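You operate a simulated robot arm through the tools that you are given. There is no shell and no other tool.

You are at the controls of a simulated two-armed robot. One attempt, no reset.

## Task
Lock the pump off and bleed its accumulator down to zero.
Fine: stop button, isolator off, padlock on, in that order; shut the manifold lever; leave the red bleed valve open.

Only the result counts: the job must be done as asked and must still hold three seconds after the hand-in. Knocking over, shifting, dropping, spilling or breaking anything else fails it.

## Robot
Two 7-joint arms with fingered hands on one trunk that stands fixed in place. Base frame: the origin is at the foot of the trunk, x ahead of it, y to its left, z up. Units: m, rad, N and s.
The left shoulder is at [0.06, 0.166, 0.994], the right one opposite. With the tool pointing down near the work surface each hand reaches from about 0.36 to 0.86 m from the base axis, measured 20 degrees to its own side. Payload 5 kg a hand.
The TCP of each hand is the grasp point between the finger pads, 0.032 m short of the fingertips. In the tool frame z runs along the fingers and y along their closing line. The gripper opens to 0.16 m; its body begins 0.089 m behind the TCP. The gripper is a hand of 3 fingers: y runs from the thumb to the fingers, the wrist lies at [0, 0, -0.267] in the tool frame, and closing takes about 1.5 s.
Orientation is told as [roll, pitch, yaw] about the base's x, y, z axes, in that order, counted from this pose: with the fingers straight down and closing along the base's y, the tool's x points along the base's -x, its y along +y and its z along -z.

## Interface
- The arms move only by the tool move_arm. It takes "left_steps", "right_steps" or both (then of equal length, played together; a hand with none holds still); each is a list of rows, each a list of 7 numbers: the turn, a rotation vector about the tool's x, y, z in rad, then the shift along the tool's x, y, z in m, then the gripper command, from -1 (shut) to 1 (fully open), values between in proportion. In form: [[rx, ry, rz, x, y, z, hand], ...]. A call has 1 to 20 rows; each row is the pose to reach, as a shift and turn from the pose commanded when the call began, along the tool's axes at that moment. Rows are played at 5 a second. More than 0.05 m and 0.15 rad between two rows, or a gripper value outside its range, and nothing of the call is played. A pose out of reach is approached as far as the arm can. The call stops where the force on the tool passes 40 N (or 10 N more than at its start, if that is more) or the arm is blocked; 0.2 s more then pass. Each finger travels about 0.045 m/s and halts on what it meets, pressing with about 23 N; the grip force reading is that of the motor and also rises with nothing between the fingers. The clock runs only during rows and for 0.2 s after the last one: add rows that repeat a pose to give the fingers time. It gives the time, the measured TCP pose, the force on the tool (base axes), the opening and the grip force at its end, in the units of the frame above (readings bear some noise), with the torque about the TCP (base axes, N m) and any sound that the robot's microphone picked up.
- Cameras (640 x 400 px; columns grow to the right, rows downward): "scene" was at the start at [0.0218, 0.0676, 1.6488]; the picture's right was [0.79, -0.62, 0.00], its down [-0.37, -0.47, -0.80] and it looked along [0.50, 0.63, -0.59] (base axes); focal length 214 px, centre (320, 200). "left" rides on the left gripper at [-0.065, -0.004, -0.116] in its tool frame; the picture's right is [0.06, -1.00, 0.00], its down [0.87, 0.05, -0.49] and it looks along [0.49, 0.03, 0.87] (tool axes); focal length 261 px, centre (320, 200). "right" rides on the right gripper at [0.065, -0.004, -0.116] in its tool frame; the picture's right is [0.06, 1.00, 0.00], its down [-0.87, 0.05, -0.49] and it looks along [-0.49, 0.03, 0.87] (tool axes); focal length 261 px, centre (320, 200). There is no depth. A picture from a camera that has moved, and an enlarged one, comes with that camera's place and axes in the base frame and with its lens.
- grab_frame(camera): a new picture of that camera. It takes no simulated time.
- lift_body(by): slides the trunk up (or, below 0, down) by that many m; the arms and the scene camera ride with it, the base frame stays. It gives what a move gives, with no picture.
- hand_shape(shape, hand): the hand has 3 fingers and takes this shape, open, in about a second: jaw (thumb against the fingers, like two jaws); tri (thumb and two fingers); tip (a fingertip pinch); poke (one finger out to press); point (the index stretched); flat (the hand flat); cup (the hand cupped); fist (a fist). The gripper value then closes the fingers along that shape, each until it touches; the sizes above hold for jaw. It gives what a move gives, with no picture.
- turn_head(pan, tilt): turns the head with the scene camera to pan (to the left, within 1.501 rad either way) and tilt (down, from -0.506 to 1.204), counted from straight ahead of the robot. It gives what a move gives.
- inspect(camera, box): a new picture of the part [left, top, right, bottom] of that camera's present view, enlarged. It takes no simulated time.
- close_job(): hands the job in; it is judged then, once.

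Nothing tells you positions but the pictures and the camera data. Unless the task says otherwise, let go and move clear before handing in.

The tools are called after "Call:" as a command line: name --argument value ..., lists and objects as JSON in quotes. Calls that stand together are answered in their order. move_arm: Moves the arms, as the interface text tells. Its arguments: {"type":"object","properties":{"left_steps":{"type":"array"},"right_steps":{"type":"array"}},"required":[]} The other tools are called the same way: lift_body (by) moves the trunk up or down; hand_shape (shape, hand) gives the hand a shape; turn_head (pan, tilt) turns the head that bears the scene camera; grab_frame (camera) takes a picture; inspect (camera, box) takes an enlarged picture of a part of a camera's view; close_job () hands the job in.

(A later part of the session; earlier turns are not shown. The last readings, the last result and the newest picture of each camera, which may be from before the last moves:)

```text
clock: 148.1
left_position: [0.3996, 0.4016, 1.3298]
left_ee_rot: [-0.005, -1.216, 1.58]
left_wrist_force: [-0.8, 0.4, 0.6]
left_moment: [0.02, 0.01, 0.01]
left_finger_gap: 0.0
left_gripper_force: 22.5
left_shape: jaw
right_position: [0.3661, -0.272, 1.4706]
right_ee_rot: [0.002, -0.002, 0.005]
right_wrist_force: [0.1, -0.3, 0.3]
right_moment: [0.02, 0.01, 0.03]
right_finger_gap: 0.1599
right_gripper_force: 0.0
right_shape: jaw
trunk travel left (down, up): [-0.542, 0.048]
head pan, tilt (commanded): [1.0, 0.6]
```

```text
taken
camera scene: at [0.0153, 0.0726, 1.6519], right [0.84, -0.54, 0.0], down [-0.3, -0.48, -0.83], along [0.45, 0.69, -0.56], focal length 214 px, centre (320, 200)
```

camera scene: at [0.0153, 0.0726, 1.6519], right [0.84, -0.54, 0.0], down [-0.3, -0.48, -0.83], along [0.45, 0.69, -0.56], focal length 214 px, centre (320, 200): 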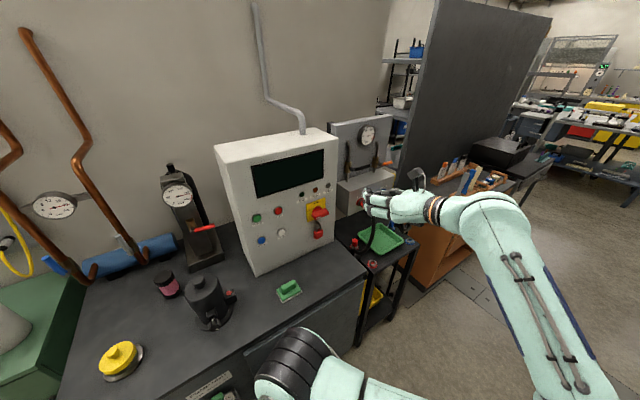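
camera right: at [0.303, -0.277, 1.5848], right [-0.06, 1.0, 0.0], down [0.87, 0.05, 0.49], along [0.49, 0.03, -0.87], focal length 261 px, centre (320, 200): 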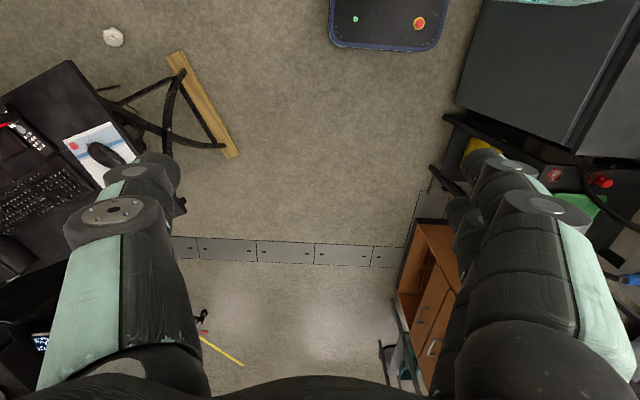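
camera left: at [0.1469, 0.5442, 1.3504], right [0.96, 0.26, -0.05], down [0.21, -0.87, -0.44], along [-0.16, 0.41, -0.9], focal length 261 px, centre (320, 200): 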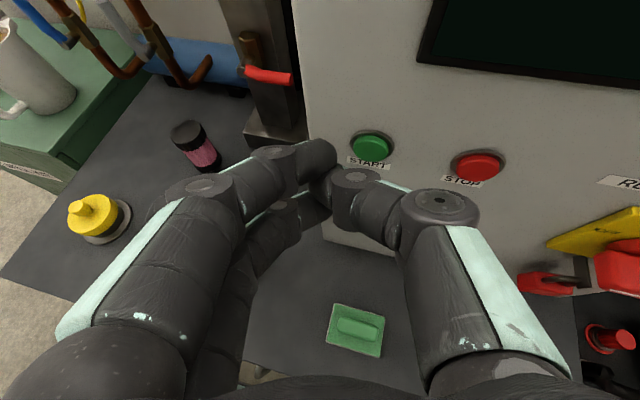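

Call:
lift_body --by -0.28

Call:
move_arm --left_steps '[[0, 0, 0, 0.008, 0.015, 0.002, -1], [0, 0, 0, 0.016, 0.03, 0.004, -1], [0, 0, 0, 0.022, 0.045, 0.006, -1], [0, 0, 0, 0.028, 0.059, 0.008, -1], [0, 0, 0, 0.028, 0.059, 0.008, -1]]'

Call:
grab_frame --camera "scene"

```text
clock: 150.9
left_position: [0.4006, 0.4024, 1.05]
left_ee_rot: [-0.003, -1.216, 1.574]
left_wrist_force: [0.6, -0.3, -0.2]
left_moment: [0.0, -0.01, 0.02]
left_finger_gap: 0.0001
left_gripper_force: 23.3
left_shape: jaw
right_position: [0.3679, -0.2716, 1.1906]
right_ee_rot: [0.002, -0.002, 0.006]
right_wrist_force: [-0.9, 0.3, -0.6]
right_moment: [0.03, 0.02, -0.04]
right_finger_gap: 0.1599
right_gripper_force: 0.0
right_shape: jaw
trunk travel left (down, up): [-0.262, 0.328]
head pan, tilt (commanded): [1.0, 0.6]
```

```text
clock: 152.2
left_position: [0.341, 0.3993, 1.0203]
left_ee_rot: [-0.004, -1.216, 1.576]
left_wrist_force: [0.0, -0.5, -0.6]
left_moment: [-0.01, -0.02, -0.01]
left_finger_gap: 0.0002
left_gripper_force: 23.0
left_shape: jaw
right_position: [0.3669, -0.2711, 1.1896]
right_ee_rot: [0.001, -0.002, 0.006]
right_wrist_force: [-0.6, 0.3, 0.0]
right_moment: [0.02, 0.01, 0.0]
right_finger_gap: 0.1603
right_gripper_force: 0.1
right_shape: jaw
trunk travel left (down, up): [-0.262, 0.328]
head pan, tilt (commanded): [1.0, 0.6]
```

```text
taken
camera scene: at [0.0156, 0.0727, 1.3719], right [0.84, -0.54, 0.0], down [-0.3, -0.48, -0.83], along [0.45, 0.69, -0.56], focal length 214 px, centre (320, 200)
```

scene: 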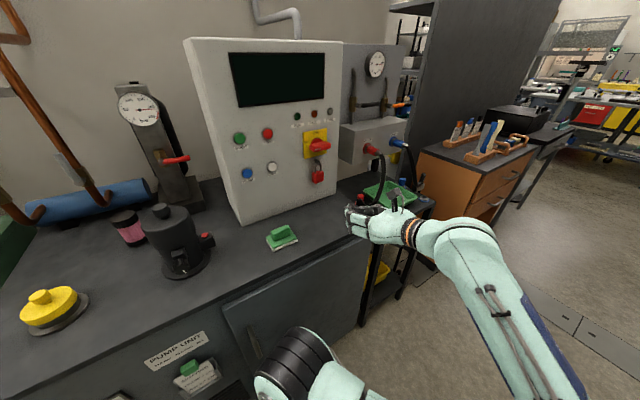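

The elbow is now low on the right. I'll raise the trunk, then point the hand nearly straight down at a low height, which keeps the wrist far from the body while going left.

Call:
lift_body --by 0.28

Call:
move_arm --left_steps '[[0, 0.118, 0, 0.0146, 0, 0.0147, -1], [0, 0.237, 0, 0.0291, 0, 0.0294, -1], [0, 0.355, 0, 0.0437, 0, 0.0441, -1], [0, 0.474, 0, 0.0583, 0, 0.0588, -1], [0, 0.592, 0, 0.0728, 0, 0.0735, -1], [0, 0.71, 0, 0.0874, 0, 0.0882, -1], [0, 0.829, 0, 0.1019, 0, 0.1029, -1], [0, 0.947, 0, 0.1165, 0, 0.1176, -1], [0, 0.947, 0, 0.1165, 0, 0.1176, -1]]'

Call:
grab_frame --camera "scene"

```text
clock: 155.0
left_position: [0.3412, 0.4002, 1.3004]
left_ee_rot: [-0.003, -1.217, 1.574]
left_wrist_force: [-0.5, -0.2, -0.8]
left_moment: [0.0, 0.01, -0.01]
left_finger_gap: 0.0003
left_gripper_force: 22.7
left_shape: jaw
right_position: [0.3668, -0.2718, 1.4694]
right_ee_rot: [0.003, 0.001, 0.005]
right_wrist_force: [-0.6, 0.8, 0.1]
right_moment: [-0.01, -0.03, 0.0]
right_finger_gap: 0.1597
right_gripper_force: 0.1
right_shape: jaw
trunk travel left (down, up): [-0.542, 0.048]
head pan, tilt (commanded): [1.0, 0.6]
```

```text
clock: 157.0
left_position: [0.3413, 0.4687, 1.1494]
left_ee_rot: [0.001, -0.269, 1.572]
left_wrist_force: [0.0, -0.3, 0.2]
left_moment: [0.04, 0.02, 0.0]
left_finger_gap: 0.0
left_gripper_force: 23.4
left_shape: jaw
right_position: [0.3675, -0.2713, 1.4672]
right_ee_rot: [0.005, 0.0, 0.005]
right_wrist_force: [-1.1, 0.4, -0.2]
right_moment: [0.03, 0.0, -0.02]
right_finger_gap: 0.1598
right_gripper_force: 0.1
right_shape: jaw
trunk travel left (down, up): [-0.542, 0.048]
head pan, tilt (commanded): [1.0, 0.6]
```

```text
taken
camera scene: at [0.0157, 0.0717, 1.6519], right [0.84, -0.54, 0.0], down [-0.31, -0.47, -0.83], along [0.45, 0.69, -0.56], focal length 214 px, centre (320, 200)
```

scene: 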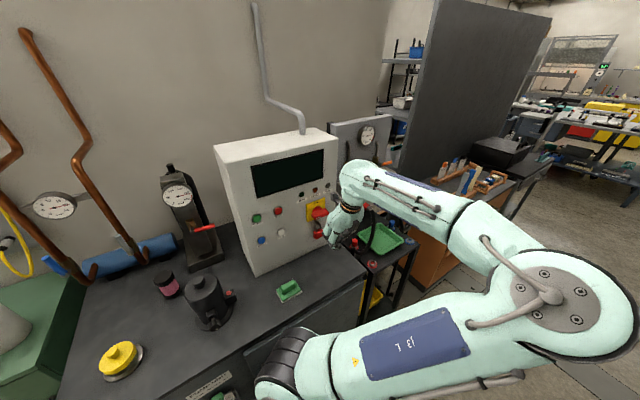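

Call:
move_arm --left_steps '[[0, 0, 0, -0.0046, 0.03, -0.0026, -1], [0, 0, 0, -0.0092, 0.06, -0.0052, -1], [0, 0, 0, -0.0138, 0.09, -0.0078, -1], [0, 0, 0, -0.0185, 0.12, -0.0105, -1], [0, 0, 0, -0.0231, 0.15, -0.0131, -1], [0, 0, 0, -0.0277, 0.18, -0.0157, -1], [0, 0, 0, -0.0323, 0.21, -0.0183, -1], [0, 0, 0, -0.0369, 0.24, -0.0209, -1], [0, 0, 0, -0.0369, 0.24, -0.0209, -1]]'

Call:
grab_frame --camera "scene"

```text
clock: 159.0
left_position: [0.1755, 0.5238, 1.1495]
left_ee_rot: [0.0, -0.271, 1.573]
left_wrist_force: [1.1, 0.6, 0.4]
left_moment: [0.04, 0.02, -0.01]
left_finger_gap: 0.0
left_gripper_force: 22.9
left_shape: jaw
left hand out of reach, approached as far as the arm can: row 5, 6, 7, 8, 9
right_position: [0.3671, -0.2727, 1.4686]
right_ee_rot: [0.004, 0.001, 0.006]
right_wrist_force: [-0.7, 0.2, 0.0]
right_moment: [0.03, 0.07, 0.05]
right_finger_gap: 0.1599
right_gripper_force: 0.0
right_shape: jaw
trunk travel left (down, up): [-0.542, 0.048]
head pan, tilt (commanded): [1.0, 0.6]
```

```text
taken
camera scene: at [0.0161, 0.0711, 1.652], right [0.84, -0.54, 0.0], down [-0.31, -0.47, -0.83], along [0.45, 0.69, -0.56], focal length 214 px, centre (320, 200)
```

scene: 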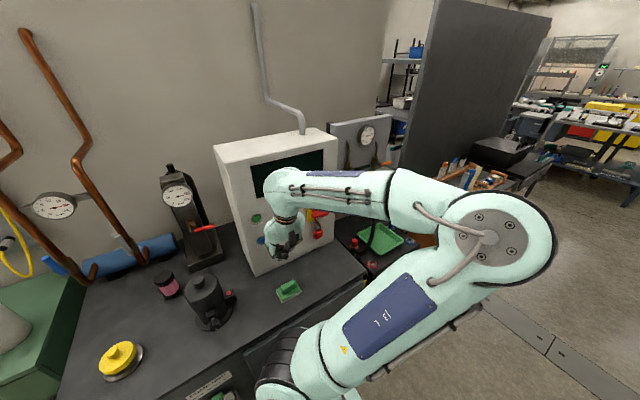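

The reach limit seems tied to the wrist roll. I'll go back to the starting pose and try yawing the hand the other way, to see whether that sends the elbow left.

Call:
move_arm --left_steps '[[0, 0, 0.1, -0.01, -0.03, -0.005, -1], [0, 0, 0.2, -0.02, -0.06, -0.01, -1], [0, 0, 0.3, -0.03, -0.09, -0.02, -1], [0, 0, 0.4, -0.04, -0.12, -0.03, -1], [0, 0, 0.5, -0.05, -0.15, -0.04, -1], [0, 0, 0.6, -0.055, -0.175, -0.055, -1], [0, 0, 0.7, -0.06, -0.2, -0.07, -1], [0, 0, 0.8, -0.06, -0.21, -0.09, -1], [0, 0, 0.8, -0.06, -0.21, -0.09, -1]]'

Call:
grab_frame --camera "scene"

```text
clock: 161.0
left_position: [0.387, 0.5581, 1.2554]
left_ee_rot: [0.194, -0.188, 0.755]
left_wrist_force: [-0.5, 0.5, -1.1]
left_moment: [0.0, -0.01, 0.02]
left_finger_gap: 0.0
left_gripper_force: 23.2
left_shape: jaw
right_position: [0.3671, -0.271, 1.469]
right_ee_rot: [0.001, 0.001, 0.006]
right_wrist_force: [0.1, 0.0, -0.3]
right_moment: [-0.02, -0.03, -0.01]
right_finger_gap: 0.16
right_gripper_force: 0.0
right_shape: jaw
trunk travel left (down, up): [-0.542, 0.048]
head pan, tilt (commanded): [1.0, 0.6]
```

```text
taken
camera scene: at [0.0161, 0.0731, 1.6519], right [0.84, -0.54, 0.0], down [-0.31, -0.48, -0.82], along [0.45, 0.69, -0.57], focal length 214 px, centre (320, 200)
```

scene: 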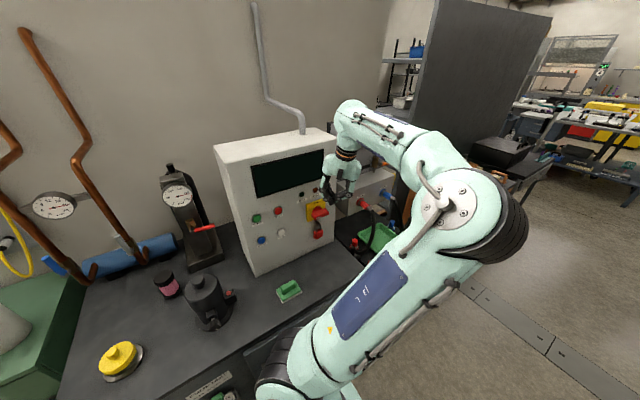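

Call:
move_arm --left_steps '[[0.032, 0.013, 0.096, 0.0186, -0.0214, -0.0188, -1], [0.064, 0.026, 0.192, 0.0371, -0.0428, -0.0377, -1], [0.096, 0.04, 0.288, 0.0557, -0.0641, -0.0565, -1], [0.128, 0.053, 0.384, 0.0743, -0.0855, -0.0753, -1], [0.16, 0.066, 0.48, 0.0928, -0.1069, -0.0941, -1], [0.191, 0.079, 0.576, 0.1114, -0.1283, -0.113, -1], [0.223, 0.092, 0.672, 0.1299, -0.1496, -0.1318, -1], [0.2552, 0.1055, 0.7684, 0.1485, -0.171, -0.1506, -1], [0.2552, 0.1055, 0.7684, 0.1485, -0.171, -0.1506, -1]]'

Call:
grab_frame --camera "scene"

```text
clock: 163.0
left_position: [0.3989, 0.3033, 1.337]
left_ee_rot: [0.002, 0.001, -0.002]
left_wrist_force: [0.3, 0.0, -0.3]
left_moment: [-0.03, 0.02, -0.02]
left_finger_gap: 0.0
left_gripper_force: 23.0
left_shape: jaw
right_position: [0.3671, -0.2706, 1.4691]
right_ee_rot: [0.002, 0.0, 0.006]
right_wrist_force: [0.6, 0.1, -0.1]
right_moment: [-0.04, 0.0, 0.0]
right_finger_gap: 0.16
right_gripper_force: 0.1
right_shape: jaw
trunk travel left (down, up): [-0.542, 0.048]
head pan, tilt (commanded): [1.0, 0.6]
```

```text
taken
camera scene: at [0.0159, 0.0732, 1.6519], right [0.84, -0.54, 0.0], down [-0.31, -0.48, -0.82], along [0.45, 0.69, -0.57], focal length 214 px, centre (320, 200)
```

scene: 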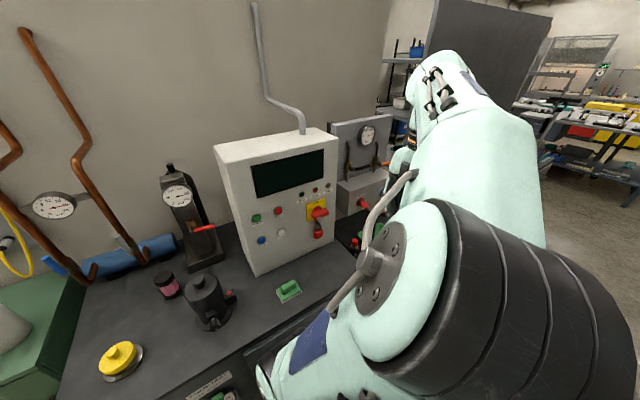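

Call:
move_arm --left_steps '[[0, 0, 0.13, 0, 0, 0, -1], [0, 0, 0.26, 0, 0, 0, -1], [0, 0, 0.39, 0, 0, 0, -1], [0, 0, 0.52, 0, 0, 0, -1], [0, 0, 0.65, 0, 0, 0, -1], [0, 0, 0.78, 0, 0, 0, -1], [0, 0, 0.91, 0, 0, 0, -1], [0, 0, 0.91, 0, 0, 0, -1]]'

Call:
grab_frame --camera "scene"

```text
clock: 164.8
left_position: [0.3981, 0.3025, 1.3385]
left_ee_rot: [-0.002, 0.001, -0.914]
left_wrist_force: [-0.3, -0.3, 0.1]
left_moment: [0.0, 0.02, 0.02]
left_finger_gap: 0.0002
left_gripper_force: 22.6
left_shape: jaw
right_position: [0.366, -0.2718, 1.4689]
right_ee_rot: [0.003, -0.002, 0.003]
right_wrist_force: [-0.2, 0.1, -0.5]
right_moment: [0.01, -0.02, -0.01]
right_finger_gap: 0.1602
right_gripper_force: 0.1
right_shape: jaw
trunk travel left (down, up): [-0.542, 0.048]
head pan, tilt (commanded): [1.0, 0.6]
```

```text
taken
camera scene: at [0.0158, 0.0727, 1.6519], right [0.84, -0.54, 0.0], down [-0.31, -0.48, -0.83], along [0.45, 0.69, -0.56], focal length 214 px, centre (320, 200)
```

scene: 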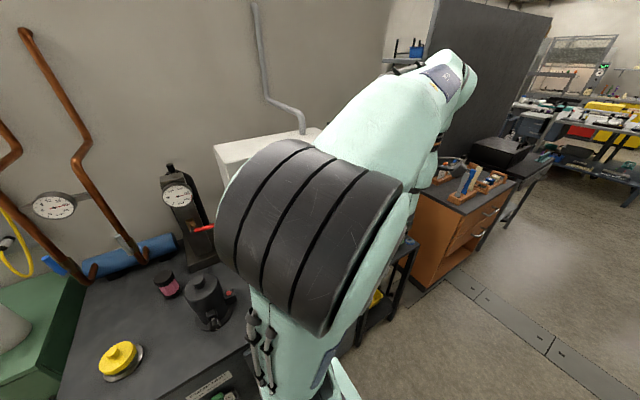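

Yawing the other way brings the elbow left and up, which is what I need. I'll continue the yaw to −1.57.

Call:
move_arm --left_steps '[[0, 0, 0.13, 0, 0, 0, -1], [0, 0, 0.26, 0, 0, 0, -1], [0, 0, 0.39, 0, 0, 0, -1], [0, 0, 0.52, 0, 0, 0, -1], [0, 0, 0.657, 0, 0, 0, -1], [0, 0, 0.657, 0, 0, 0, -1]]'

Call:
grab_frame --camera "scene"

```text
clock: 166.2
left_position: [0.3985, 0.3032, 1.3374]
left_ee_rot: [-0.003, 0.0, -1.57]
left_wrist_force: [0.1, -0.4, 0.6]
left_moment: [-0.01, -0.03, 0.01]
left_finger_gap: 0.0
left_gripper_force: 23.7
left_shape: jaw
right_position: [0.3665, -0.2717, 1.4697]
right_ee_rot: [0.002, 0.0, 0.005]
right_wrist_force: [-0.9, -0.4, -0.3]
right_moment: [-0.01, -0.02, -0.01]
right_finger_gap: 0.1599
right_gripper_force: 0.1
right_shape: jaw
trunk travel left (down, up): [-0.542, 0.048]
head pan, tilt (commanded): [1.0, 0.6]
```

```text
taken
camera scene: at [0.0157, 0.0727, 1.6519], right [0.84, -0.54, 0.0], down [-0.31, -0.48, -0.83], along [0.45, 0.69, -0.56], focal length 214 px, centre (320, 200)
```

scene: 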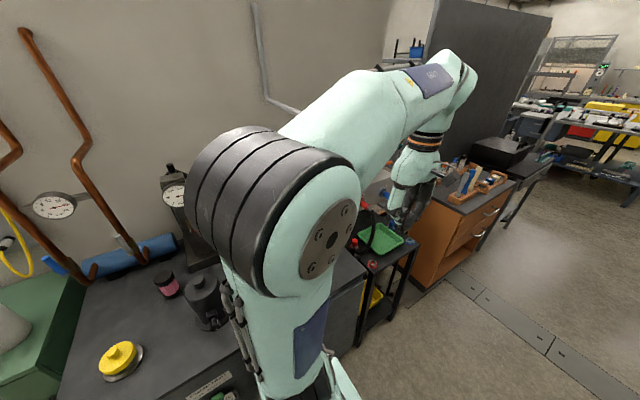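

The elbow is now up and forward-left. I'll move left and forward with the hand pointing down in this roll.

Call:
move_arm --left_steps '[[0, 0, 0, 0.018, -0.02, 0, -1], [0, 0, 0, 0.036, -0.045, 0, -1], [0, 0, 0, 0.054, -0.07, 0, -1], [0, 0, 0, 0.072, -0.1, 0, -1], [0, 0, 0, 0.09, -0.13, 0, -1], [0, 0, 0, 0.11, -0.16, 0, -1], [0, 0, 0, 0.13, -0.19, 0, -1], [0, 0, 0, 0.15, -0.22, 0, -1], [0, 0, 0, 0.17, -0.25, 0, -1], [0, 0, 0, 0.19, -0.28, 0, -1], [0, 0, 0, 0.2, -0.3, 0, -1], [0, 0, 0, 0.2, -0.3, 0, -1]]'

Call:
grab_frame --camera "scene"

Call:
grab_frame --camera "left"

```text
clock: 169.0
left_position: [0.2018, 0.5701, 1.3219]
left_ee_rot: [0.075, 0.006, -1.777]
left_wrist_force: [0.3, -0.9, -0.3]
left_moment: [0.0, 0.02, 0.01]
left_finger_gap: 0.0
left_gripper_force: 23.2
left_shape: jaw
left hand out of reach, approached as far as the arm can: row 5, 6, 7, 8, 9, 10, 11, 12
right_position: [0.3665, -0.2716, 1.4706]
right_ee_rot: [0.002, -0.002, 0.008]
right_wrist_force: [-0.2, 0.3, -0.5]
right_moment: [-0.03, -0.05, 0.02]
right_finger_gap: 0.16
right_gripper_force: 0.0
right_shape: jaw
trunk travel left (down, up): [-0.542, 0.048]
head pan, tilt (commanded): [1.0, 0.6]
stopped in row 12 (left hand): the arm was blocked; the commanded pose is now the measured one
```

```text
taken
camera scene: at [0.0157, 0.0728, 1.6519], right [0.84, -0.54, 0.0], down [-0.3, -0.48, -0.83], along [0.45, 0.69, -0.56], focal length 214 px, centre (320, 200)
```

scene: 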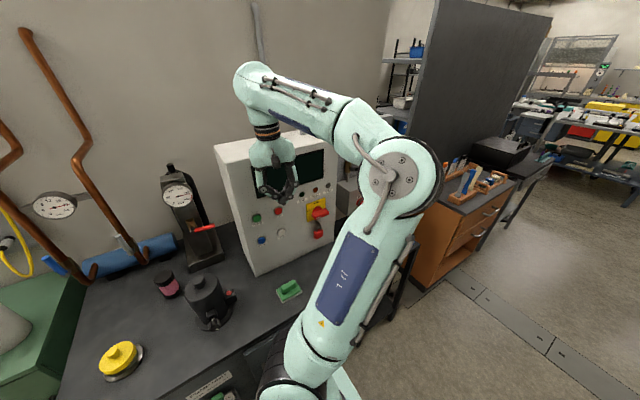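

```text
taken
camera left: at [0.1757, 0.5096, 1.4354], right [-0.96, 0.27, -0.07], down [0.19, 0.84, 0.5], along [0.2, 0.47, -0.86], focal length 261 px, centre (320, 200)
```

left: 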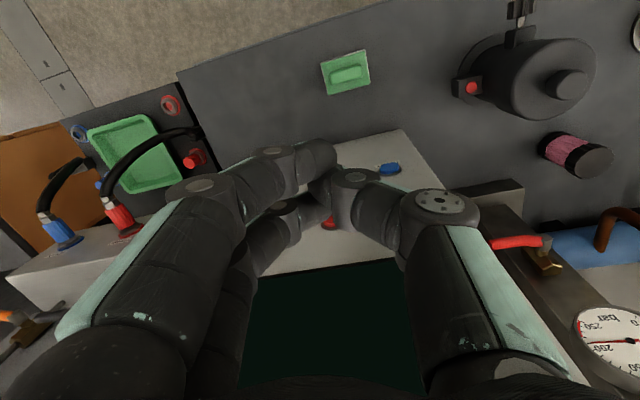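

The arm flipped elbow-right again because I cut inside its swing. I'll go back to the previous good point and then sweep around a wider arc: forward first, then left.

Call:
move_arm --left_steps '[[0, 0, -0.02, -0.03, 0.01, 0, -1], [0, 0, -0.04, -0.06, 0.02, 0, -1], [0, 0, -0.06, -0.09, 0.04, 0, -1], [0, 0, -0.08, -0.115, 0.065, -0.002, -1], [0, 0, -0.1, -0.14, 0.09, -0.004, -1], [0, 0, -0.12, -0.16, 0.12, -0.006, -1], [0, 0, -0.14, -0.18, 0.15, -0.008, -1], [0, 0, -0.16, -0.2, 0.18, -0.01, -1], [0, 0, -0.18, -0.215, 0.21, -0.012, -1], [0, 0, -0.207, -0.2211, 0.24, -0.0155, -1], [0, 0, -0.207, -0.2211, 0.2473, -0.0155, -1], [0, 0, -0.207, -0.2211, 0.2473, -0.0155, -1]]'

Call:
grab_frame --camera "scene"

```text
clock: 171.6
left_position: [0.3968, 0.3035, 1.3545]
left_ee_rot: [0.074, -0.007, -1.568]
left_wrist_force: [0.0, 0.2, 0.6]
left_moment: [0.01, -0.01, 0.01]
left_finger_gap: 0.0
left_gripper_force: 23.5
left_shape: jaw
left hand out of reach, approached as far as the arm can: row 1, 2, 3, 4, 5, 6
right_position: [0.367, -0.2715, 1.4688]
right_ee_rot: [0.002, 0.001, 0.004]
right_wrist_force: [0.0, 0.7, 0.1]
right_moment: [-0.04, 0.03, -0.01]
right_finger_gap: 0.1597
right_gripper_force: 0.0
right_shape: jaw
trunk travel left (down, up): [-0.542, 0.048]
head pan, tilt (commanded): [1.0, 0.6]
```

```text
taken
camera scene: at [0.0158, 0.0729, 1.6519], right [0.84, -0.54, 0.0], down [-0.31, -0.48, -0.83], along [0.45, 0.69, -0.57], focal length 214 px, centre (320, 200)
```

scene: 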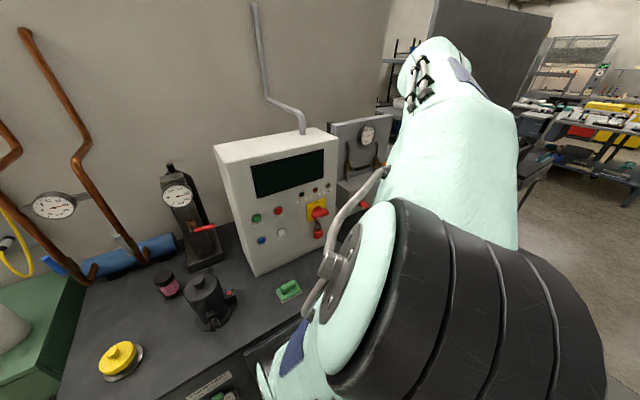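

Call:
move_arm --left_steps '[[-0.02, 0, 0.13, 0, 0, 0, -1], [-0.04, 0, 0.26, 0, 0, 0, -1], [-0.06, 0, 0.39, 0, 0, 0, -1], [-0.07, 0, 0.52, 0, 0, 0, -1], [-0.07, 0, 0.65, 0, 0, 0, -1], [-0.07, 0, 0.78, 0, 0, 0, -1], [-0.07, 0, 0.91, 0, 0, 0, -1], [-0.07, 0, 0.91, 0, 0, 0, -1]]'

Call:
grab_frame --camera "scene"

```text
clock: 173.4
left_position: [0.3983, 0.3027, 1.3547]
left_ee_rot: [0.114, 0.083, -2.476]
left_wrist_force: [0.1, -0.1, -0.5]
left_moment: [0.02, 0.0, 0.04]
left_finger_gap: 0.0
left_gripper_force: 22.7
left_shape: jaw
right_position: [0.3659, -0.2716, 1.4694]
right_ee_rot: [0.001, 0.001, 0.004]
right_wrist_force: [1.2, 0.5, -0.6]
right_moment: [-0.03, 0.02, -0.01]
right_finger_gap: 0.1601
right_gripper_force: 0.0
right_shape: jaw
trunk travel left (down, up): [-0.542, 0.048]
head pan, tilt (commanded): [1.0, 0.6]
```

```text
taken
camera scene: at [0.0157, 0.0726, 1.6519], right [0.84, -0.54, 0.0], down [-0.31, -0.48, -0.83], along [0.45, 0.69, -0.56], focal length 214 px, centre (320, 200)
```

scene: 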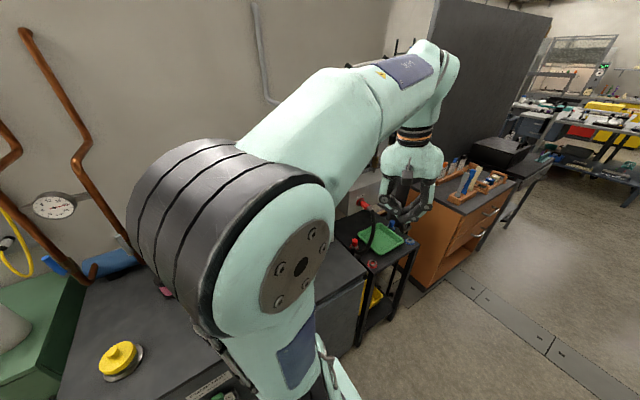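

Yawing further swung the elbow well to the left. If I now yaw back, the elbow should stay left, so I'll yaw back to about 0.

Call:
move_arm --left_steps '[[0, 0, -0.137, 0, 0, 0, -1], [0, 0, -0.274, 0, 0, 0, -1], [0, 0, -0.411, 0, 0, 0, -1], [0, 0, -0.548, 0, 0, 0, -1], [0, 0, -0.685, 0, 0, 0, -1], [0, 0, -0.822, 0, 0, 0, -1], [0, 0, -0.959, 0, 0, 0, -1], [0, 0, -1.096, 0, 0, 0, -1], [0, 0, -1.233, 0, 0, 0, -1], [0, 0, -1.37, 0, 0, 0, -1], [0, 0, -1.507, 0, 0, 0, -1], [0, 0, -1.644, 0, 0, 0, -1], [0, 0, -1.781, 0, 0, 0, -1], [0, 0, -1.918, 0, 0, 0, -1], [0, 0, -2.055, 0, 0, 0, -1], [0, 0, -2.192, 0, 0, 0, -1], [0, 0, -2.329, 0, 0, 0, -1], [0, 0, -2.466, 0, 0, 0, -1]]'

Call:
grab_frame --camera "scene"

```text
clock: 177.2
left_position: [0.3965, 0.3028, 1.3551]
left_ee_rot: [-0.037, -0.138, -0.011]
left_wrist_force: [-0.7, 0.4, 0.0]
left_moment: [-0.03, -0.01, -0.01]
left_finger_gap: 0.0001
left_gripper_force: 22.9
left_shape: jaw
right_position: [0.3673, -0.2716, 1.4704]
right_ee_rot: [0.001, 0.0, 0.004]
right_wrist_force: [0.9, 0.3, 0.9]
right_moment: [-0.01, 0.02, 0.01]
right_finger_gap: 0.1599
right_gripper_force: 0.2
right_shape: jaw
trunk travel left (down, up): [-0.542, 0.048]
head pan, tilt (commanded): [1.0, 0.6]
```

```text
taken
camera scene: at [0.0159, 0.0726, 1.6519], right [0.84, -0.54, 0.0], down [-0.31, -0.48, -0.83], along [0.45, 0.69, -0.56], focal length 214 px, centre (320, 200)
```

scene: 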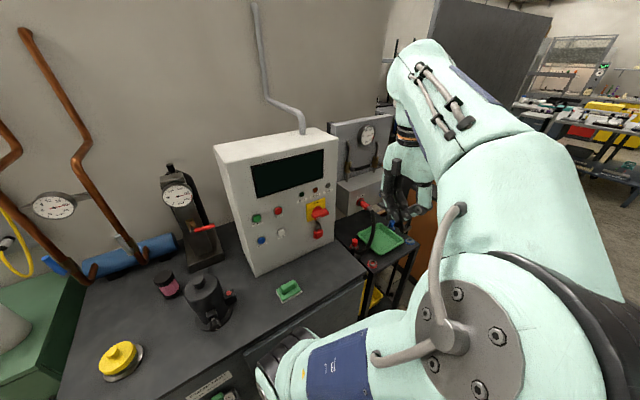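

The elbow swings with hand yaw. I'll keep the yaw at about −2.48 (elbow left) and rotate everything together about the shoulder, increasing the yaw only as fast as the hand moves around. First, back to that yaw while lowering the hand.

Call:
move_arm --left_steps '[[0, 0, 0.137, 0, 0, 0, -1], [0, 0, 0.274, 0, 0, 0, -1], [0, 0, 0.411, 0, 0, 0, -1], [0, 0, 0.548, 0, 0, 0, -1], [0, 0, 0.685, 0, 0, 0, -1], [0, 0, 0.822, 0, 0, 0, -1], [0, 0, 0.959, 0, 0, 0, -1], [0, 0, 1.096, 0, 0, 0, -1], [0, 0, 1.233, 0, 0, 0, -1], [0, 0, 1.37, 0, 0, 0, -1], [0, 0, 1.507, 0, 0, 0, -1], [0, 0, 1.644, 0, 0, 0, -1], [0, 0, 1.781, 0, 0, 0, -1], [0, 0, 1.918, 0, 0, 0, -1], [0, 0, 2.055, 0, 0, 0, -1], [0, 0, 2.192, 0, 0, 0, -1], [0, 0, 2.329, 0, 0, 0, -1], [0, 0, 2.466, 0, 0, 0, -1], [0, 0, 2.6, 0, 0, 0, -1]]'

Call:
grab_frame --camera "scene"

```text
clock: 181.2
left_position: [0.398, 0.3044, 1.3526]
left_ee_rot: [0.101, 0.097, -2.611]
left_wrist_force: [0.5, 0.5, -0.3]
left_moment: [0.0, 0.02, 0.0]
left_finger_gap: 0.0
left_gripper_force: 23.0
left_shape: jaw
right_position: [0.3675, -0.2718, 1.47]
right_ee_rot: [0.002, 0.001, 0.005]
right_wrist_force: [-0.7, 0.2, 0.2]
right_moment: [-0.02, -0.01, 0.04]
right_finger_gap: 0.16
right_gripper_force: 0.1
right_shape: jaw
trunk travel left (down, up): [-0.542, 0.048]
head pan, tilt (commanded): [1.0, 0.6]
```

```text
taken
camera scene: at [0.0156, 0.0729, 1.6519], right [0.84, -0.54, 0.0], down [-0.3, -0.48, -0.83], along [0.45, 0.69, -0.56], focal length 214 px, centre (320, 200)
```

scene: 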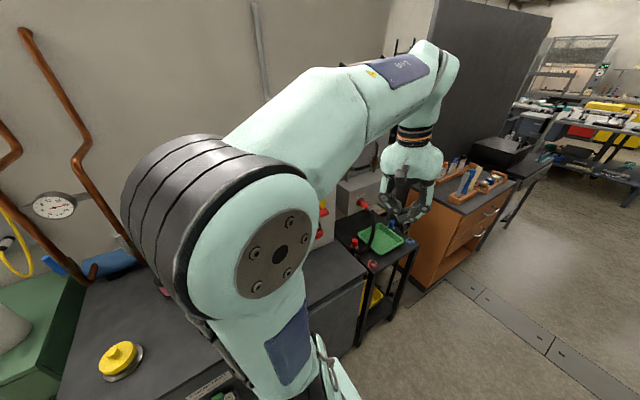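

The elbow is well left now. I'll sweep the hand around the elbow's vertical axis, with yaw matched, for the first 40°.

Call:
move_arm --left_steps '[[0, 0, -0.0873, 0.0136, -0.0287, 0, -1], [0, 0, -0.1745, 0.0253, -0.0596, 0, -1], [0, 0, -0.2618, 0.0344, -0.0912, 0, -1], [0, 0, -0.3491, 0.0407, -0.1236, 0, -1], [0, 0, -0.4363, 0.044, -0.1564, 0, -1], [0, 0, -0.5236, 0.0446, -0.1894, 0, -1], [0, 0, -0.6109, 0.0422, -0.2223, 0, -1], [0, 0, -0.6109, 0.0422, -0.2223, 0, -1]]'

Call:
grab_frame --camera "scene"

```text
clock: 183.0
left_position: [0.3229, 0.5155, 1.3359]
left_ee_rot: [0.136, 0.024, -2.001]
left_wrist_force: [0.9, 0.4, -0.1]
left_moment: [0.0, 0.01, 0.01]
left_finger_gap: 0.0
left_gripper_force: 23.6
left_shape: jaw
right_position: [0.3672, -0.2726, 1.4685]
right_ee_rot: [0.001, -0.001, 0.005]
right_wrist_force: [-0.5, 0.1, -0.5]
right_moment: [0.0, 0.02, -0.02]
right_finger_gap: 0.16
right_gripper_force: 0.1
right_shape: jaw
trunk travel left (down, up): [-0.542, 0.048]
head pan, tilt (commanded): [1.0, 0.6]
```

```text
taken
camera scene: at [0.0158, 0.0723, 1.6519], right [0.84, -0.54, 0.0], down [-0.31, -0.48, -0.83], along [0.45, 0.69, -0.56], focal length 214 px, centre (320, 200)
```

scene: 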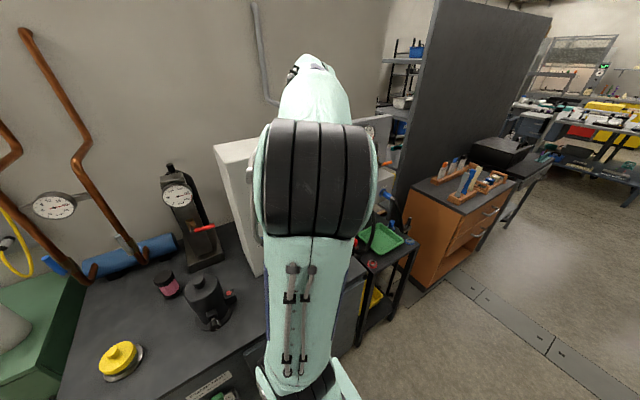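

Call:
move_arm --left_steps '[[0, 0, 0.13, 0, 0, 0, -1], [0, 0, 0.26, 0, 0, 0, -1], [0, 0, 0.39, 0, 0, 0, -1], [0, 0, 0.52, 0, 0, 0, -1], [0, 0, 0.65, 0, 0, 0, -1], [0, 0, 0.78, 0, 0, 0, -1], [0, 0, 0.91, 0, 0, 0, -1], [0, 0, 0.91, 0, 0, 0, -1]]'

Call:
grab_frame --camera "scene"

```text
clock: 184.8
left_position: [0.3231, 0.5176, 1.335]
left_ee_rot: [0.067, 0.124, -2.912]
left_wrist_force: [0.5, 0.1, -0.5]
left_moment: [-0.01, 0.0, 0.01]
left_finger_gap: 0.0
left_gripper_force: 22.8
left_shape: jaw
right_position: [0.3674, -0.2712, 1.4679]
right_ee_rot: [0.001, 0.001, 0.005]
right_wrist_force: [0.7, 0.7, -0.2]
right_moment: [-0.01, 0.01, 0.01]
right_finger_gap: 0.1601
right_gripper_force: 0.1
right_shape: jaw
trunk travel left (down, up): [-0.542, 0.048]
head pan, tilt (commanded): [1.0, 0.6]
```

```text
taken
camera scene: at [0.0157, 0.0729, 1.6519], right [0.84, -0.54, 0.0], down [-0.31, -0.48, -0.83], along [0.45, 0.69, -0.56], focal length 214 px, centre (320, 200)
```

scene: 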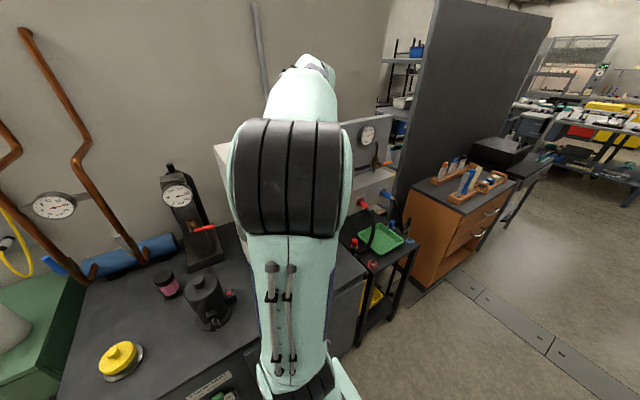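

Call:
move_arm --left_steps '[[0, 0, 0, -0.0211, -0.0152, 0, -1], [0, 0, 0, -0.0422, -0.0304, 0, -1], [0, 0, 0, -0.0633, -0.0456, 0, -1], [0, 0, 0, -0.0844, -0.0608, 0, -1], [0, 0, 0, -0.1055, -0.076, 0, -1], [0, 0, 0, -0.1055, -0.076, 0, -1]]'

Call:
grab_frame --camera "scene"

```text
clock: 186.2
left_position: [0.287, 0.5776, 1.2978]
left_ee_rot: [0.067, 0.121, -2.907]
left_wrist_force: [0.2, -1.1, -0.3]
left_moment: [0.02, 0.01, 0.05]
left_finger_gap: 0.0
left_gripper_force: 23.2
left_shape: jaw
left hand out of reach, approached as far as the arm can: row 2, 3, 4, 5, 6
right_position: [0.3674, -0.2711, 1.4689]
right_ee_rot: [0.004, 0.0, 0.005]
right_wrist_force: [0.4, 0.3, -1.4]
right_moment: [-0.01, -0.01, -0.01]
right_finger_gap: 0.1601
right_gripper_force: 0.1
right_shape: jaw
trunk travel left (down, up): [-0.542, 0.048]
head pan, tilt (commanded): [1.0, 0.6]
```

```text
taken
camera scene: at [0.0158, 0.0717, 1.652], right [0.84, -0.54, 0.0], down [-0.31, -0.47, -0.83], along [0.45, 0.69, -0.56], focal length 214 px, centre (320, 200)
```

scene: 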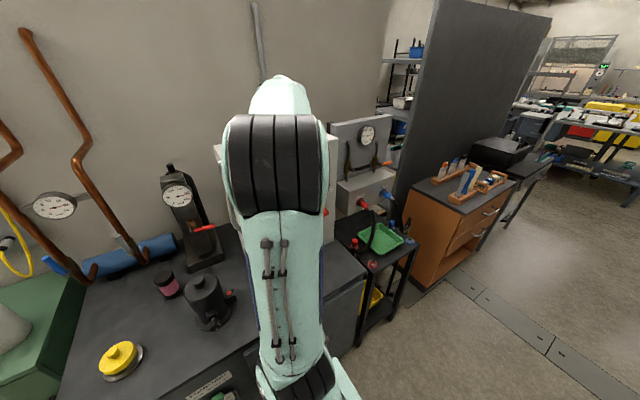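

I have the elbow up-left over the shoulder. Turning the yaw further negative also keeps it left, so I'll step back slightly from the panel and continue that turn to see how far it goes.

Call:
move_arm --left_steps '[[0, 0, 0, 0.015, 0.03, 0, -1], [0, 0, 0, 0.03, 0.06, -0.01, -1], [0, 0, 0, 0.045, 0.09, -0.02, -1], [0, 0, 0.1, 0.05, 0.1, -0.02, -1], [0, 0, 0.2, 0.05, 0.1, -0.02, -1], [0, 0, 0.3, 0.05, 0.1, -0.02, -1], [0, 0, 0.4, 0.05, 0.1, -0.02, -1], [0, 0, 0.5, 0.05, 0.1, -0.02, -1], [0, 0, 0.6, 0.05, 0.1, -0.02, -1], [0, 0, 0.6, 0.05, 0.1, -0.02, -1]]'

Call:
grab_frame --camera "scene"

```text
clock: 188.4
left_position: [0.391, 0.4784, 1.3208]
left_ee_rot: [-0.015, 0.139, 2.769]
left_wrist_force: [0.2, 0.0, -0.3]
left_moment: [-0.02, 0.0, 0.02]
left_finger_gap: 0.0001
left_gripper_force: 23.2
left_shape: jaw
left hand out of reach, approached as far as the arm can: row 8, 9, 10
right_position: [0.367, -0.2714, 1.4692]
right_ee_rot: [0.001, -0.002, 0.006]
right_wrist_force: [-0.2, -0.3, 0.3]
right_moment: [-0.02, 0.0, -0.01]
right_finger_gap: 0.1602
right_gripper_force: 0.2
right_shape: jaw
trunk travel left (down, up): [-0.542, 0.048]
head pan, tilt (commanded): [1.0, 0.6]
```

```text
taken
camera scene: at [0.0156, 0.0727, 1.6519], right [0.84, -0.54, 0.0], down [-0.3, -0.48, -0.83], along [0.45, 0.69, -0.56], focal length 214 px, centre (320, 200)
```

scene: 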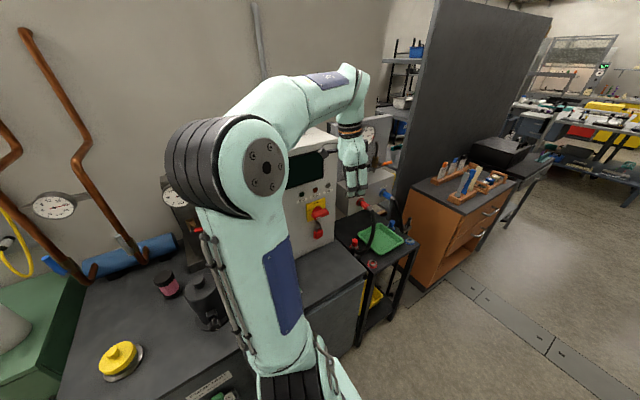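

The elbow is now up, left and forward, which is a good base. I'll lower the hand first so the forearm slopes down and the swing radius is smaller in front of the panel.

Call:
move_arm --left_steps '[[0, 0, 0, -0.0087, 0.0082, 0.034, -1], [0, 0, 0, -0.0174, 0.0165, 0.068, -1], [0, 0, 0, -0.0262, 0.0247, 0.102, -1], [0, 0, 0, -0.0349, 0.033, 0.136, -1], [0, 0, 0, -0.0436, 0.0412, 0.17, -1], [0, 0, 0, -0.0523, 0.0495, 0.204, -1], [0, 0, 0, -0.0611, 0.0577, 0.238, -1], [0, 0, 0, -0.0698, 0.066, 0.272, -1], [0, 0, 0, -0.0785, 0.0742, 0.306, -1], [0, 0, 0, -0.0785, 0.0742, 0.306, -1]]'

Call:
grab_frame --camera "scene"

```text
clock: 190.6
left_position: [0.3359, 0.4245, 1.0056]
left_ee_rot: [-0.014, 0.139, 2.768]
left_wrist_force: [0.5, 0.5, -0.3]
left_moment: [-0.01, 0.0, 0.05]
left_finger_gap: 0.0001
left_gripper_force: 23.5
left_shape: jaw
right_position: [0.3664, -0.2714, 1.4692]
right_ee_rot: [0.002, -0.002, 0.004]
right_wrist_force: [0.9, 0.3, -0.3]
right_moment: [0.01, 0.01, -0.02]
right_finger_gap: 0.16
right_gripper_force: 0.1
right_shape: jaw
trunk travel left (down, up): [-0.542, 0.048]
head pan, tilt (commanded): [1.0, 0.6]
```

```text
taken
camera scene: at [0.0156, 0.072, 1.6519], right [0.84, -0.54, 0.0], down [-0.31, -0.48, -0.83], along [0.45, 0.69, -0.56], focal length 214 px, centre (320, 200)
```

scene: 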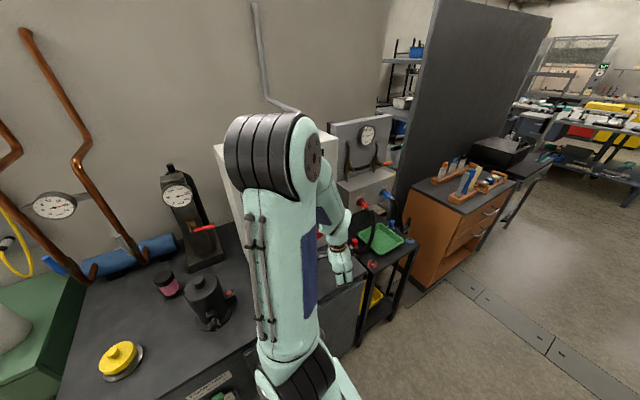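

Call:
move_arm --left_steps '[[0, 0, -0.05, -0.0218, 0.001, -0.003, -1], [0, 0, -0.1, -0.0436, 0.001, -0.006, -1], [0, 0, -0.15, -0.0654, 0.001, -0.008, -1], [0, 0, -0.2, -0.0872, 0.0, -0.011, -1], [0, 0, -0.25, -0.109, -0.002, -0.014, -1], [0, 0, -0.3, -0.1211, -0.0384, -0.0163, -1], [0, 0, -0.3, -0.1211, -0.0384, -0.0163, -1]]'

Call:
grab_frame --camera "scene"

```text
clock: 192.2
left_position: [0.2363, 0.5062, 1.0016]
left_ee_rot: [0.027, 0.133, 3.074]
left_wrist_force: [-0.3, -0.5, 0.9]
left_moment: [0.02, 0.0, 0.01]
left_finger_gap: 0.0
left_gripper_force: 23.3
left_shape: jaw
left hand out of reach, approached as far as the arm can: row 5, 6, 7
right_position: [0.3676, -0.2721, 1.4689]
right_ee_rot: [0.002, -0.001, 0.006]
right_wrist_force: [0.1, -0.1, -0.2]
right_moment: [0.02, -0.01, -0.02]
right_finger_gap: 0.1598
right_gripper_force: 0.0
right_shape: jaw
trunk travel left (down, up): [-0.542, 0.048]
head pan, tilt (commanded): [1.0, 0.6]
```

```text
taken
camera scene: at [0.0158, 0.0716, 1.652], right [0.84, -0.54, 0.0], down [-0.31, -0.47, -0.83], along [0.45, 0.69, -0.56], focal length 214 px, centre (320, 200)
```

scene: 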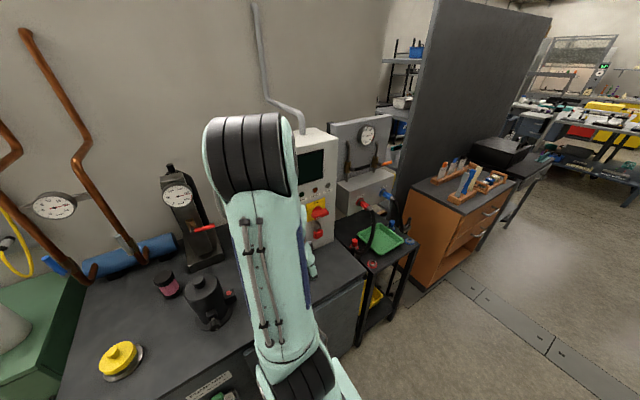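

Call:
move_arm --left_steps '[[0, 0, -0.1, 0, 0, -0.005, -1], [0, 0, -0.2, 0, 0, -0.01, -1], [0, 0, -0.3, 0, 0, -0.015, -1], [0, 0, -0.4, 0, 0, -0.02, -1], [0, 0, -0.5, 0, 0, -0.02, -1], [0, 0, -0.5, 0, 0, -0.02, -1]]'

Call:
grab_frame --camera "scene"

```text
clock: 193.6
left_position: [0.2345, 0.5074, 1.0221]
left_ee_rot: [0.09, 0.108, -2.707]
left_wrist_force: [-1.1, 0.7, 0.8]
left_moment: [-0.01, 0.01, 0.01]
left_finger_gap: 0.0
left_gripper_force: 22.8
left_shape: jaw
right_position: [0.3667, -0.2704, 1.4687]
right_ee_rot: [0.002, -0.001, 0.005]
right_wrist_force: [-0.5, -0.6, -0.6]
right_moment: [0.01, -0.03, -0.01]
right_finger_gap: 0.1603
right_gripper_force: 0.0
right_shape: jaw
trunk travel left (down, up): [-0.542, 0.048]
head pan, tilt (commanded): [1.0, 0.6]
```

```text
taken
camera scene: at [0.0156, 0.073, 1.6519], right [0.84, -0.54, 0.0], down [-0.3, -0.48, -0.83], along [0.45, 0.69, -0.56], focal length 214 px, centre (320, 200)
```

scene: 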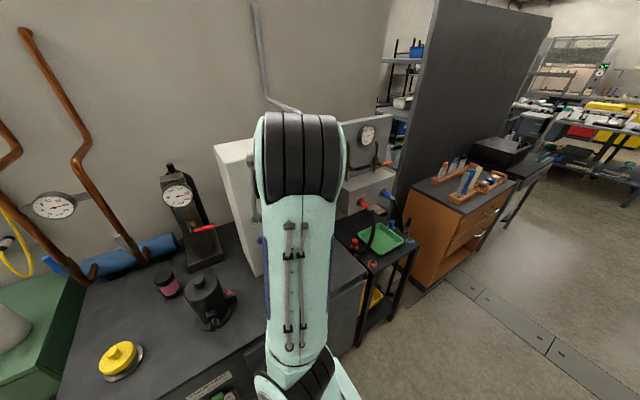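

Call:
move_arm --left_steps '[[0, 0, 0, -0.0184, -0.0174, -0.004, -1], [0, 0, 0, -0.0368, -0.0347, -0.008, -1], [0, 0, 0, -0.0552, -0.0521, -0.012, -1], [0, 0, 0, -0.0736, -0.0694, -0.016, -1], [0, 0, 0, -0.092, -0.0868, -0.02, -1], [0, 0, 0, -0.092, -0.0868, -0.02, -1]]'

Call:
grab_frame --camera "scene"

Call:
grab_frame --camera "left"

```text
clock: 195.0
left_position: [0.1476, 0.5619, 1.0049]
left_ee_rot: [0.089, 0.102, -2.707]
left_wrist_force: [-0.1, -0.5, 0.2]
left_moment: [0.0, 0.04, 0.02]
left_finger_gap: 0.0002
left_gripper_force: 23.0
left_shape: jaw
left hand out of reach, approached as far as the arm can: row 3, 4, 5, 6
right_position: [0.3676, -0.2716, 1.4699]
right_ee_rot: [0.002, 0.0, 0.005]
right_wrist_force: [0.7, -0.3, 0.2]
right_moment: [0.01, -0.05, 0.02]
right_finger_gap: 0.1599
right_gripper_force: 0.1
right_shape: jaw
trunk travel left (down, up): [-0.542, 0.048]
head pan, tilt (commanded): [1.0, 0.6]
```

```text
taken
camera scene: at [0.016, 0.0724, 1.6519], right [0.84, -0.54, 0.0], down [-0.31, -0.48, -0.83], along [0.45, 0.69, -0.56], focal length 214 px, centre (320, 200)
```

scene: 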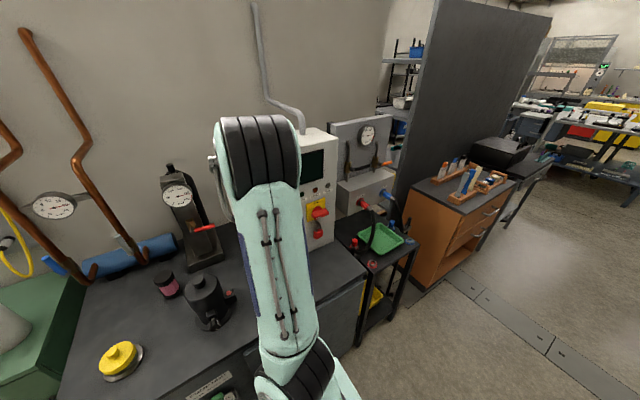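

```text
taken
camera left: at [0.0719, 0.5449, 1.1114], right [-0.35, 0.93, -0.08], down [0.74, 0.33, 0.58], along [0.57, 0.14, -0.81], focal length 261 px, centre (320, 200)
```

left: 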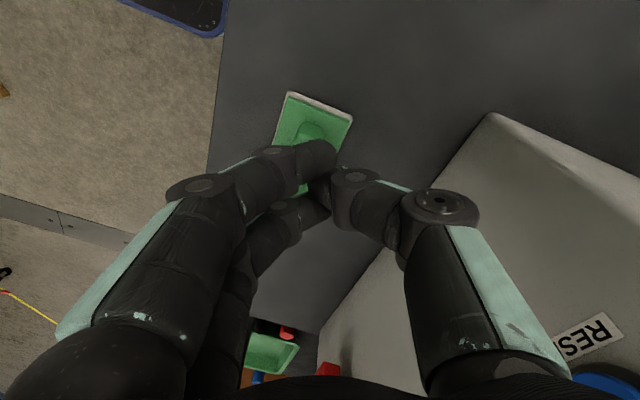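

Good progress: the wrist is at x≈0.11 with the elbow up and the forearm pointing forward-left. I'll relax the yaw a little and raise the hand, then continue.

Call:
move_arm --left_steps '[[0, 0, -0.08, -0.002, 0.004, -0.012, -1], [0, 0, -0.16, -0.004, 0.008, -0.024, -1], [0, 0, -0.24, -0.006, 0.012, -0.036, -1], [0, 0, -0.32, -0.008, 0.018, -0.05, -1], [0, 0, -0.4, -0.008, 0.018, -0.05, -1], [0, 0, -0.4, -0.008, 0.018, -0.05, -1]]'

Call:
grab_frame --camera "scene"

```text
clock: 196.4
left_position: [0.1419, 0.5471, 1.0546]
left_ee_rot: [0.125, 0.064, -2.306]
left_wrist_force: [0.5, 0.1, 0.2]
left_moment: [0.02, 0.0, -0.01]
left_finger_gap: 0.0
left_gripper_force: 22.8
left_shape: jaw
right_position: [0.3665, -0.2704, 1.4689]
right_ee_rot: [0.001, -0.001, 0.006]
right_wrist_force: [0.0, 0.0, 0.3]
right_moment: [-0.02, 0.0, 0.01]
right_finger_gap: 0.1601
right_gripper_force: 0.0
right_shape: jaw
trunk travel left (down, up): [-0.542, 0.048]
head pan, tilt (commanded): [1.0, 0.6]
```

```text
taken
camera scene: at [0.0156, 0.0727, 1.6519], right [0.84, -0.54, 0.0], down [-0.31, -0.48, -0.83], along [0.45, 0.69, -0.56], focal length 214 px, centre (320, 200)
```

scene: 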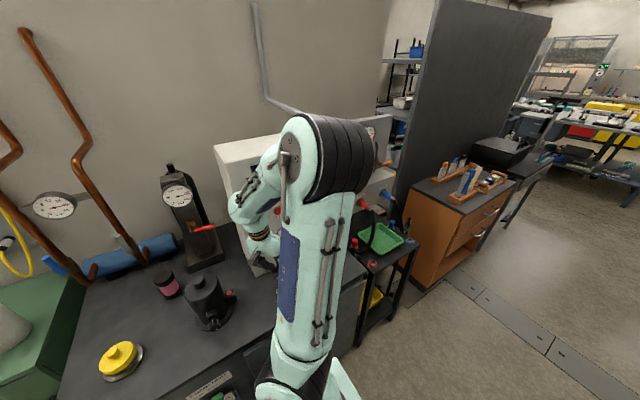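

Call:
move_arm --left_steps '[[0, 0, 0, -0.0134, -0.0148, -0.006, -1], [0, 0, 0, -0.0268, -0.0297, -0.012, -1], [0, 0, 0, -0.0403, -0.0445, -0.018, -1], [0, 0, 0, -0.0537, -0.0594, -0.024, -1], [0, 0, 0, -0.0671, -0.0742, -0.03, -1], [0, 0, 0, -0.0671, -0.0742, -0.03, -1]]'

Call:
grab_frame --camera "scene"

Call:
grab_frame --camera "left"

```text
clock: 197.8
left_position: [0.0798, 0.5763, 1.0487]
left_ee_rot: [0.123, 0.057, -2.306]
left_wrist_force: [-0.5, 0.8, -0.2]
left_moment: [0.01, 0.0, 0.01]
left_finger_gap: 0.0
left_gripper_force: 22.8
left_shape: jaw
left hand out of reach, approached as far as the arm can: row 2, 3, 4, 5, 6
right_position: [0.3667, -0.2713, 1.4697]
right_ee_rot: [0.002, -0.003, 0.005]
right_wrist_force: [-0.3, 0.7, -0.2]
right_moment: [-0.04, 0.0, 0.01]
right_finger_gap: 0.1599
right_gripper_force: 0.1
right_shape: jaw
trunk travel left (down, up): [-0.542, 0.048]
head pan, tilt (commanded): [1.0, 0.6]
```

```text
taken
camera scene: at [0.0159, 0.0726, 1.6519], right [0.84, -0.54, 0.0], down [-0.31, -0.48, -0.83], along [0.45, 0.69, -0.56], focal length 214 px, centre (320, 200)
```

scene: 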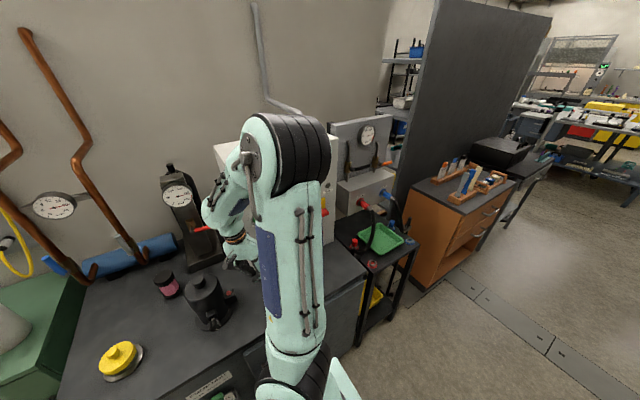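

```text
taken
camera left: at [0.0173, 0.5362, 1.1578], right [-0.69, 0.72, -0.12], down [0.56, 0.63, 0.54], along [0.46, 0.31, -0.83], focal length 261 px, centre (320, 200)
```

left: 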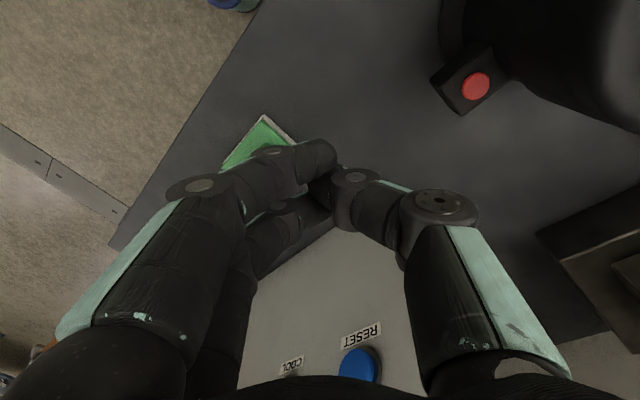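

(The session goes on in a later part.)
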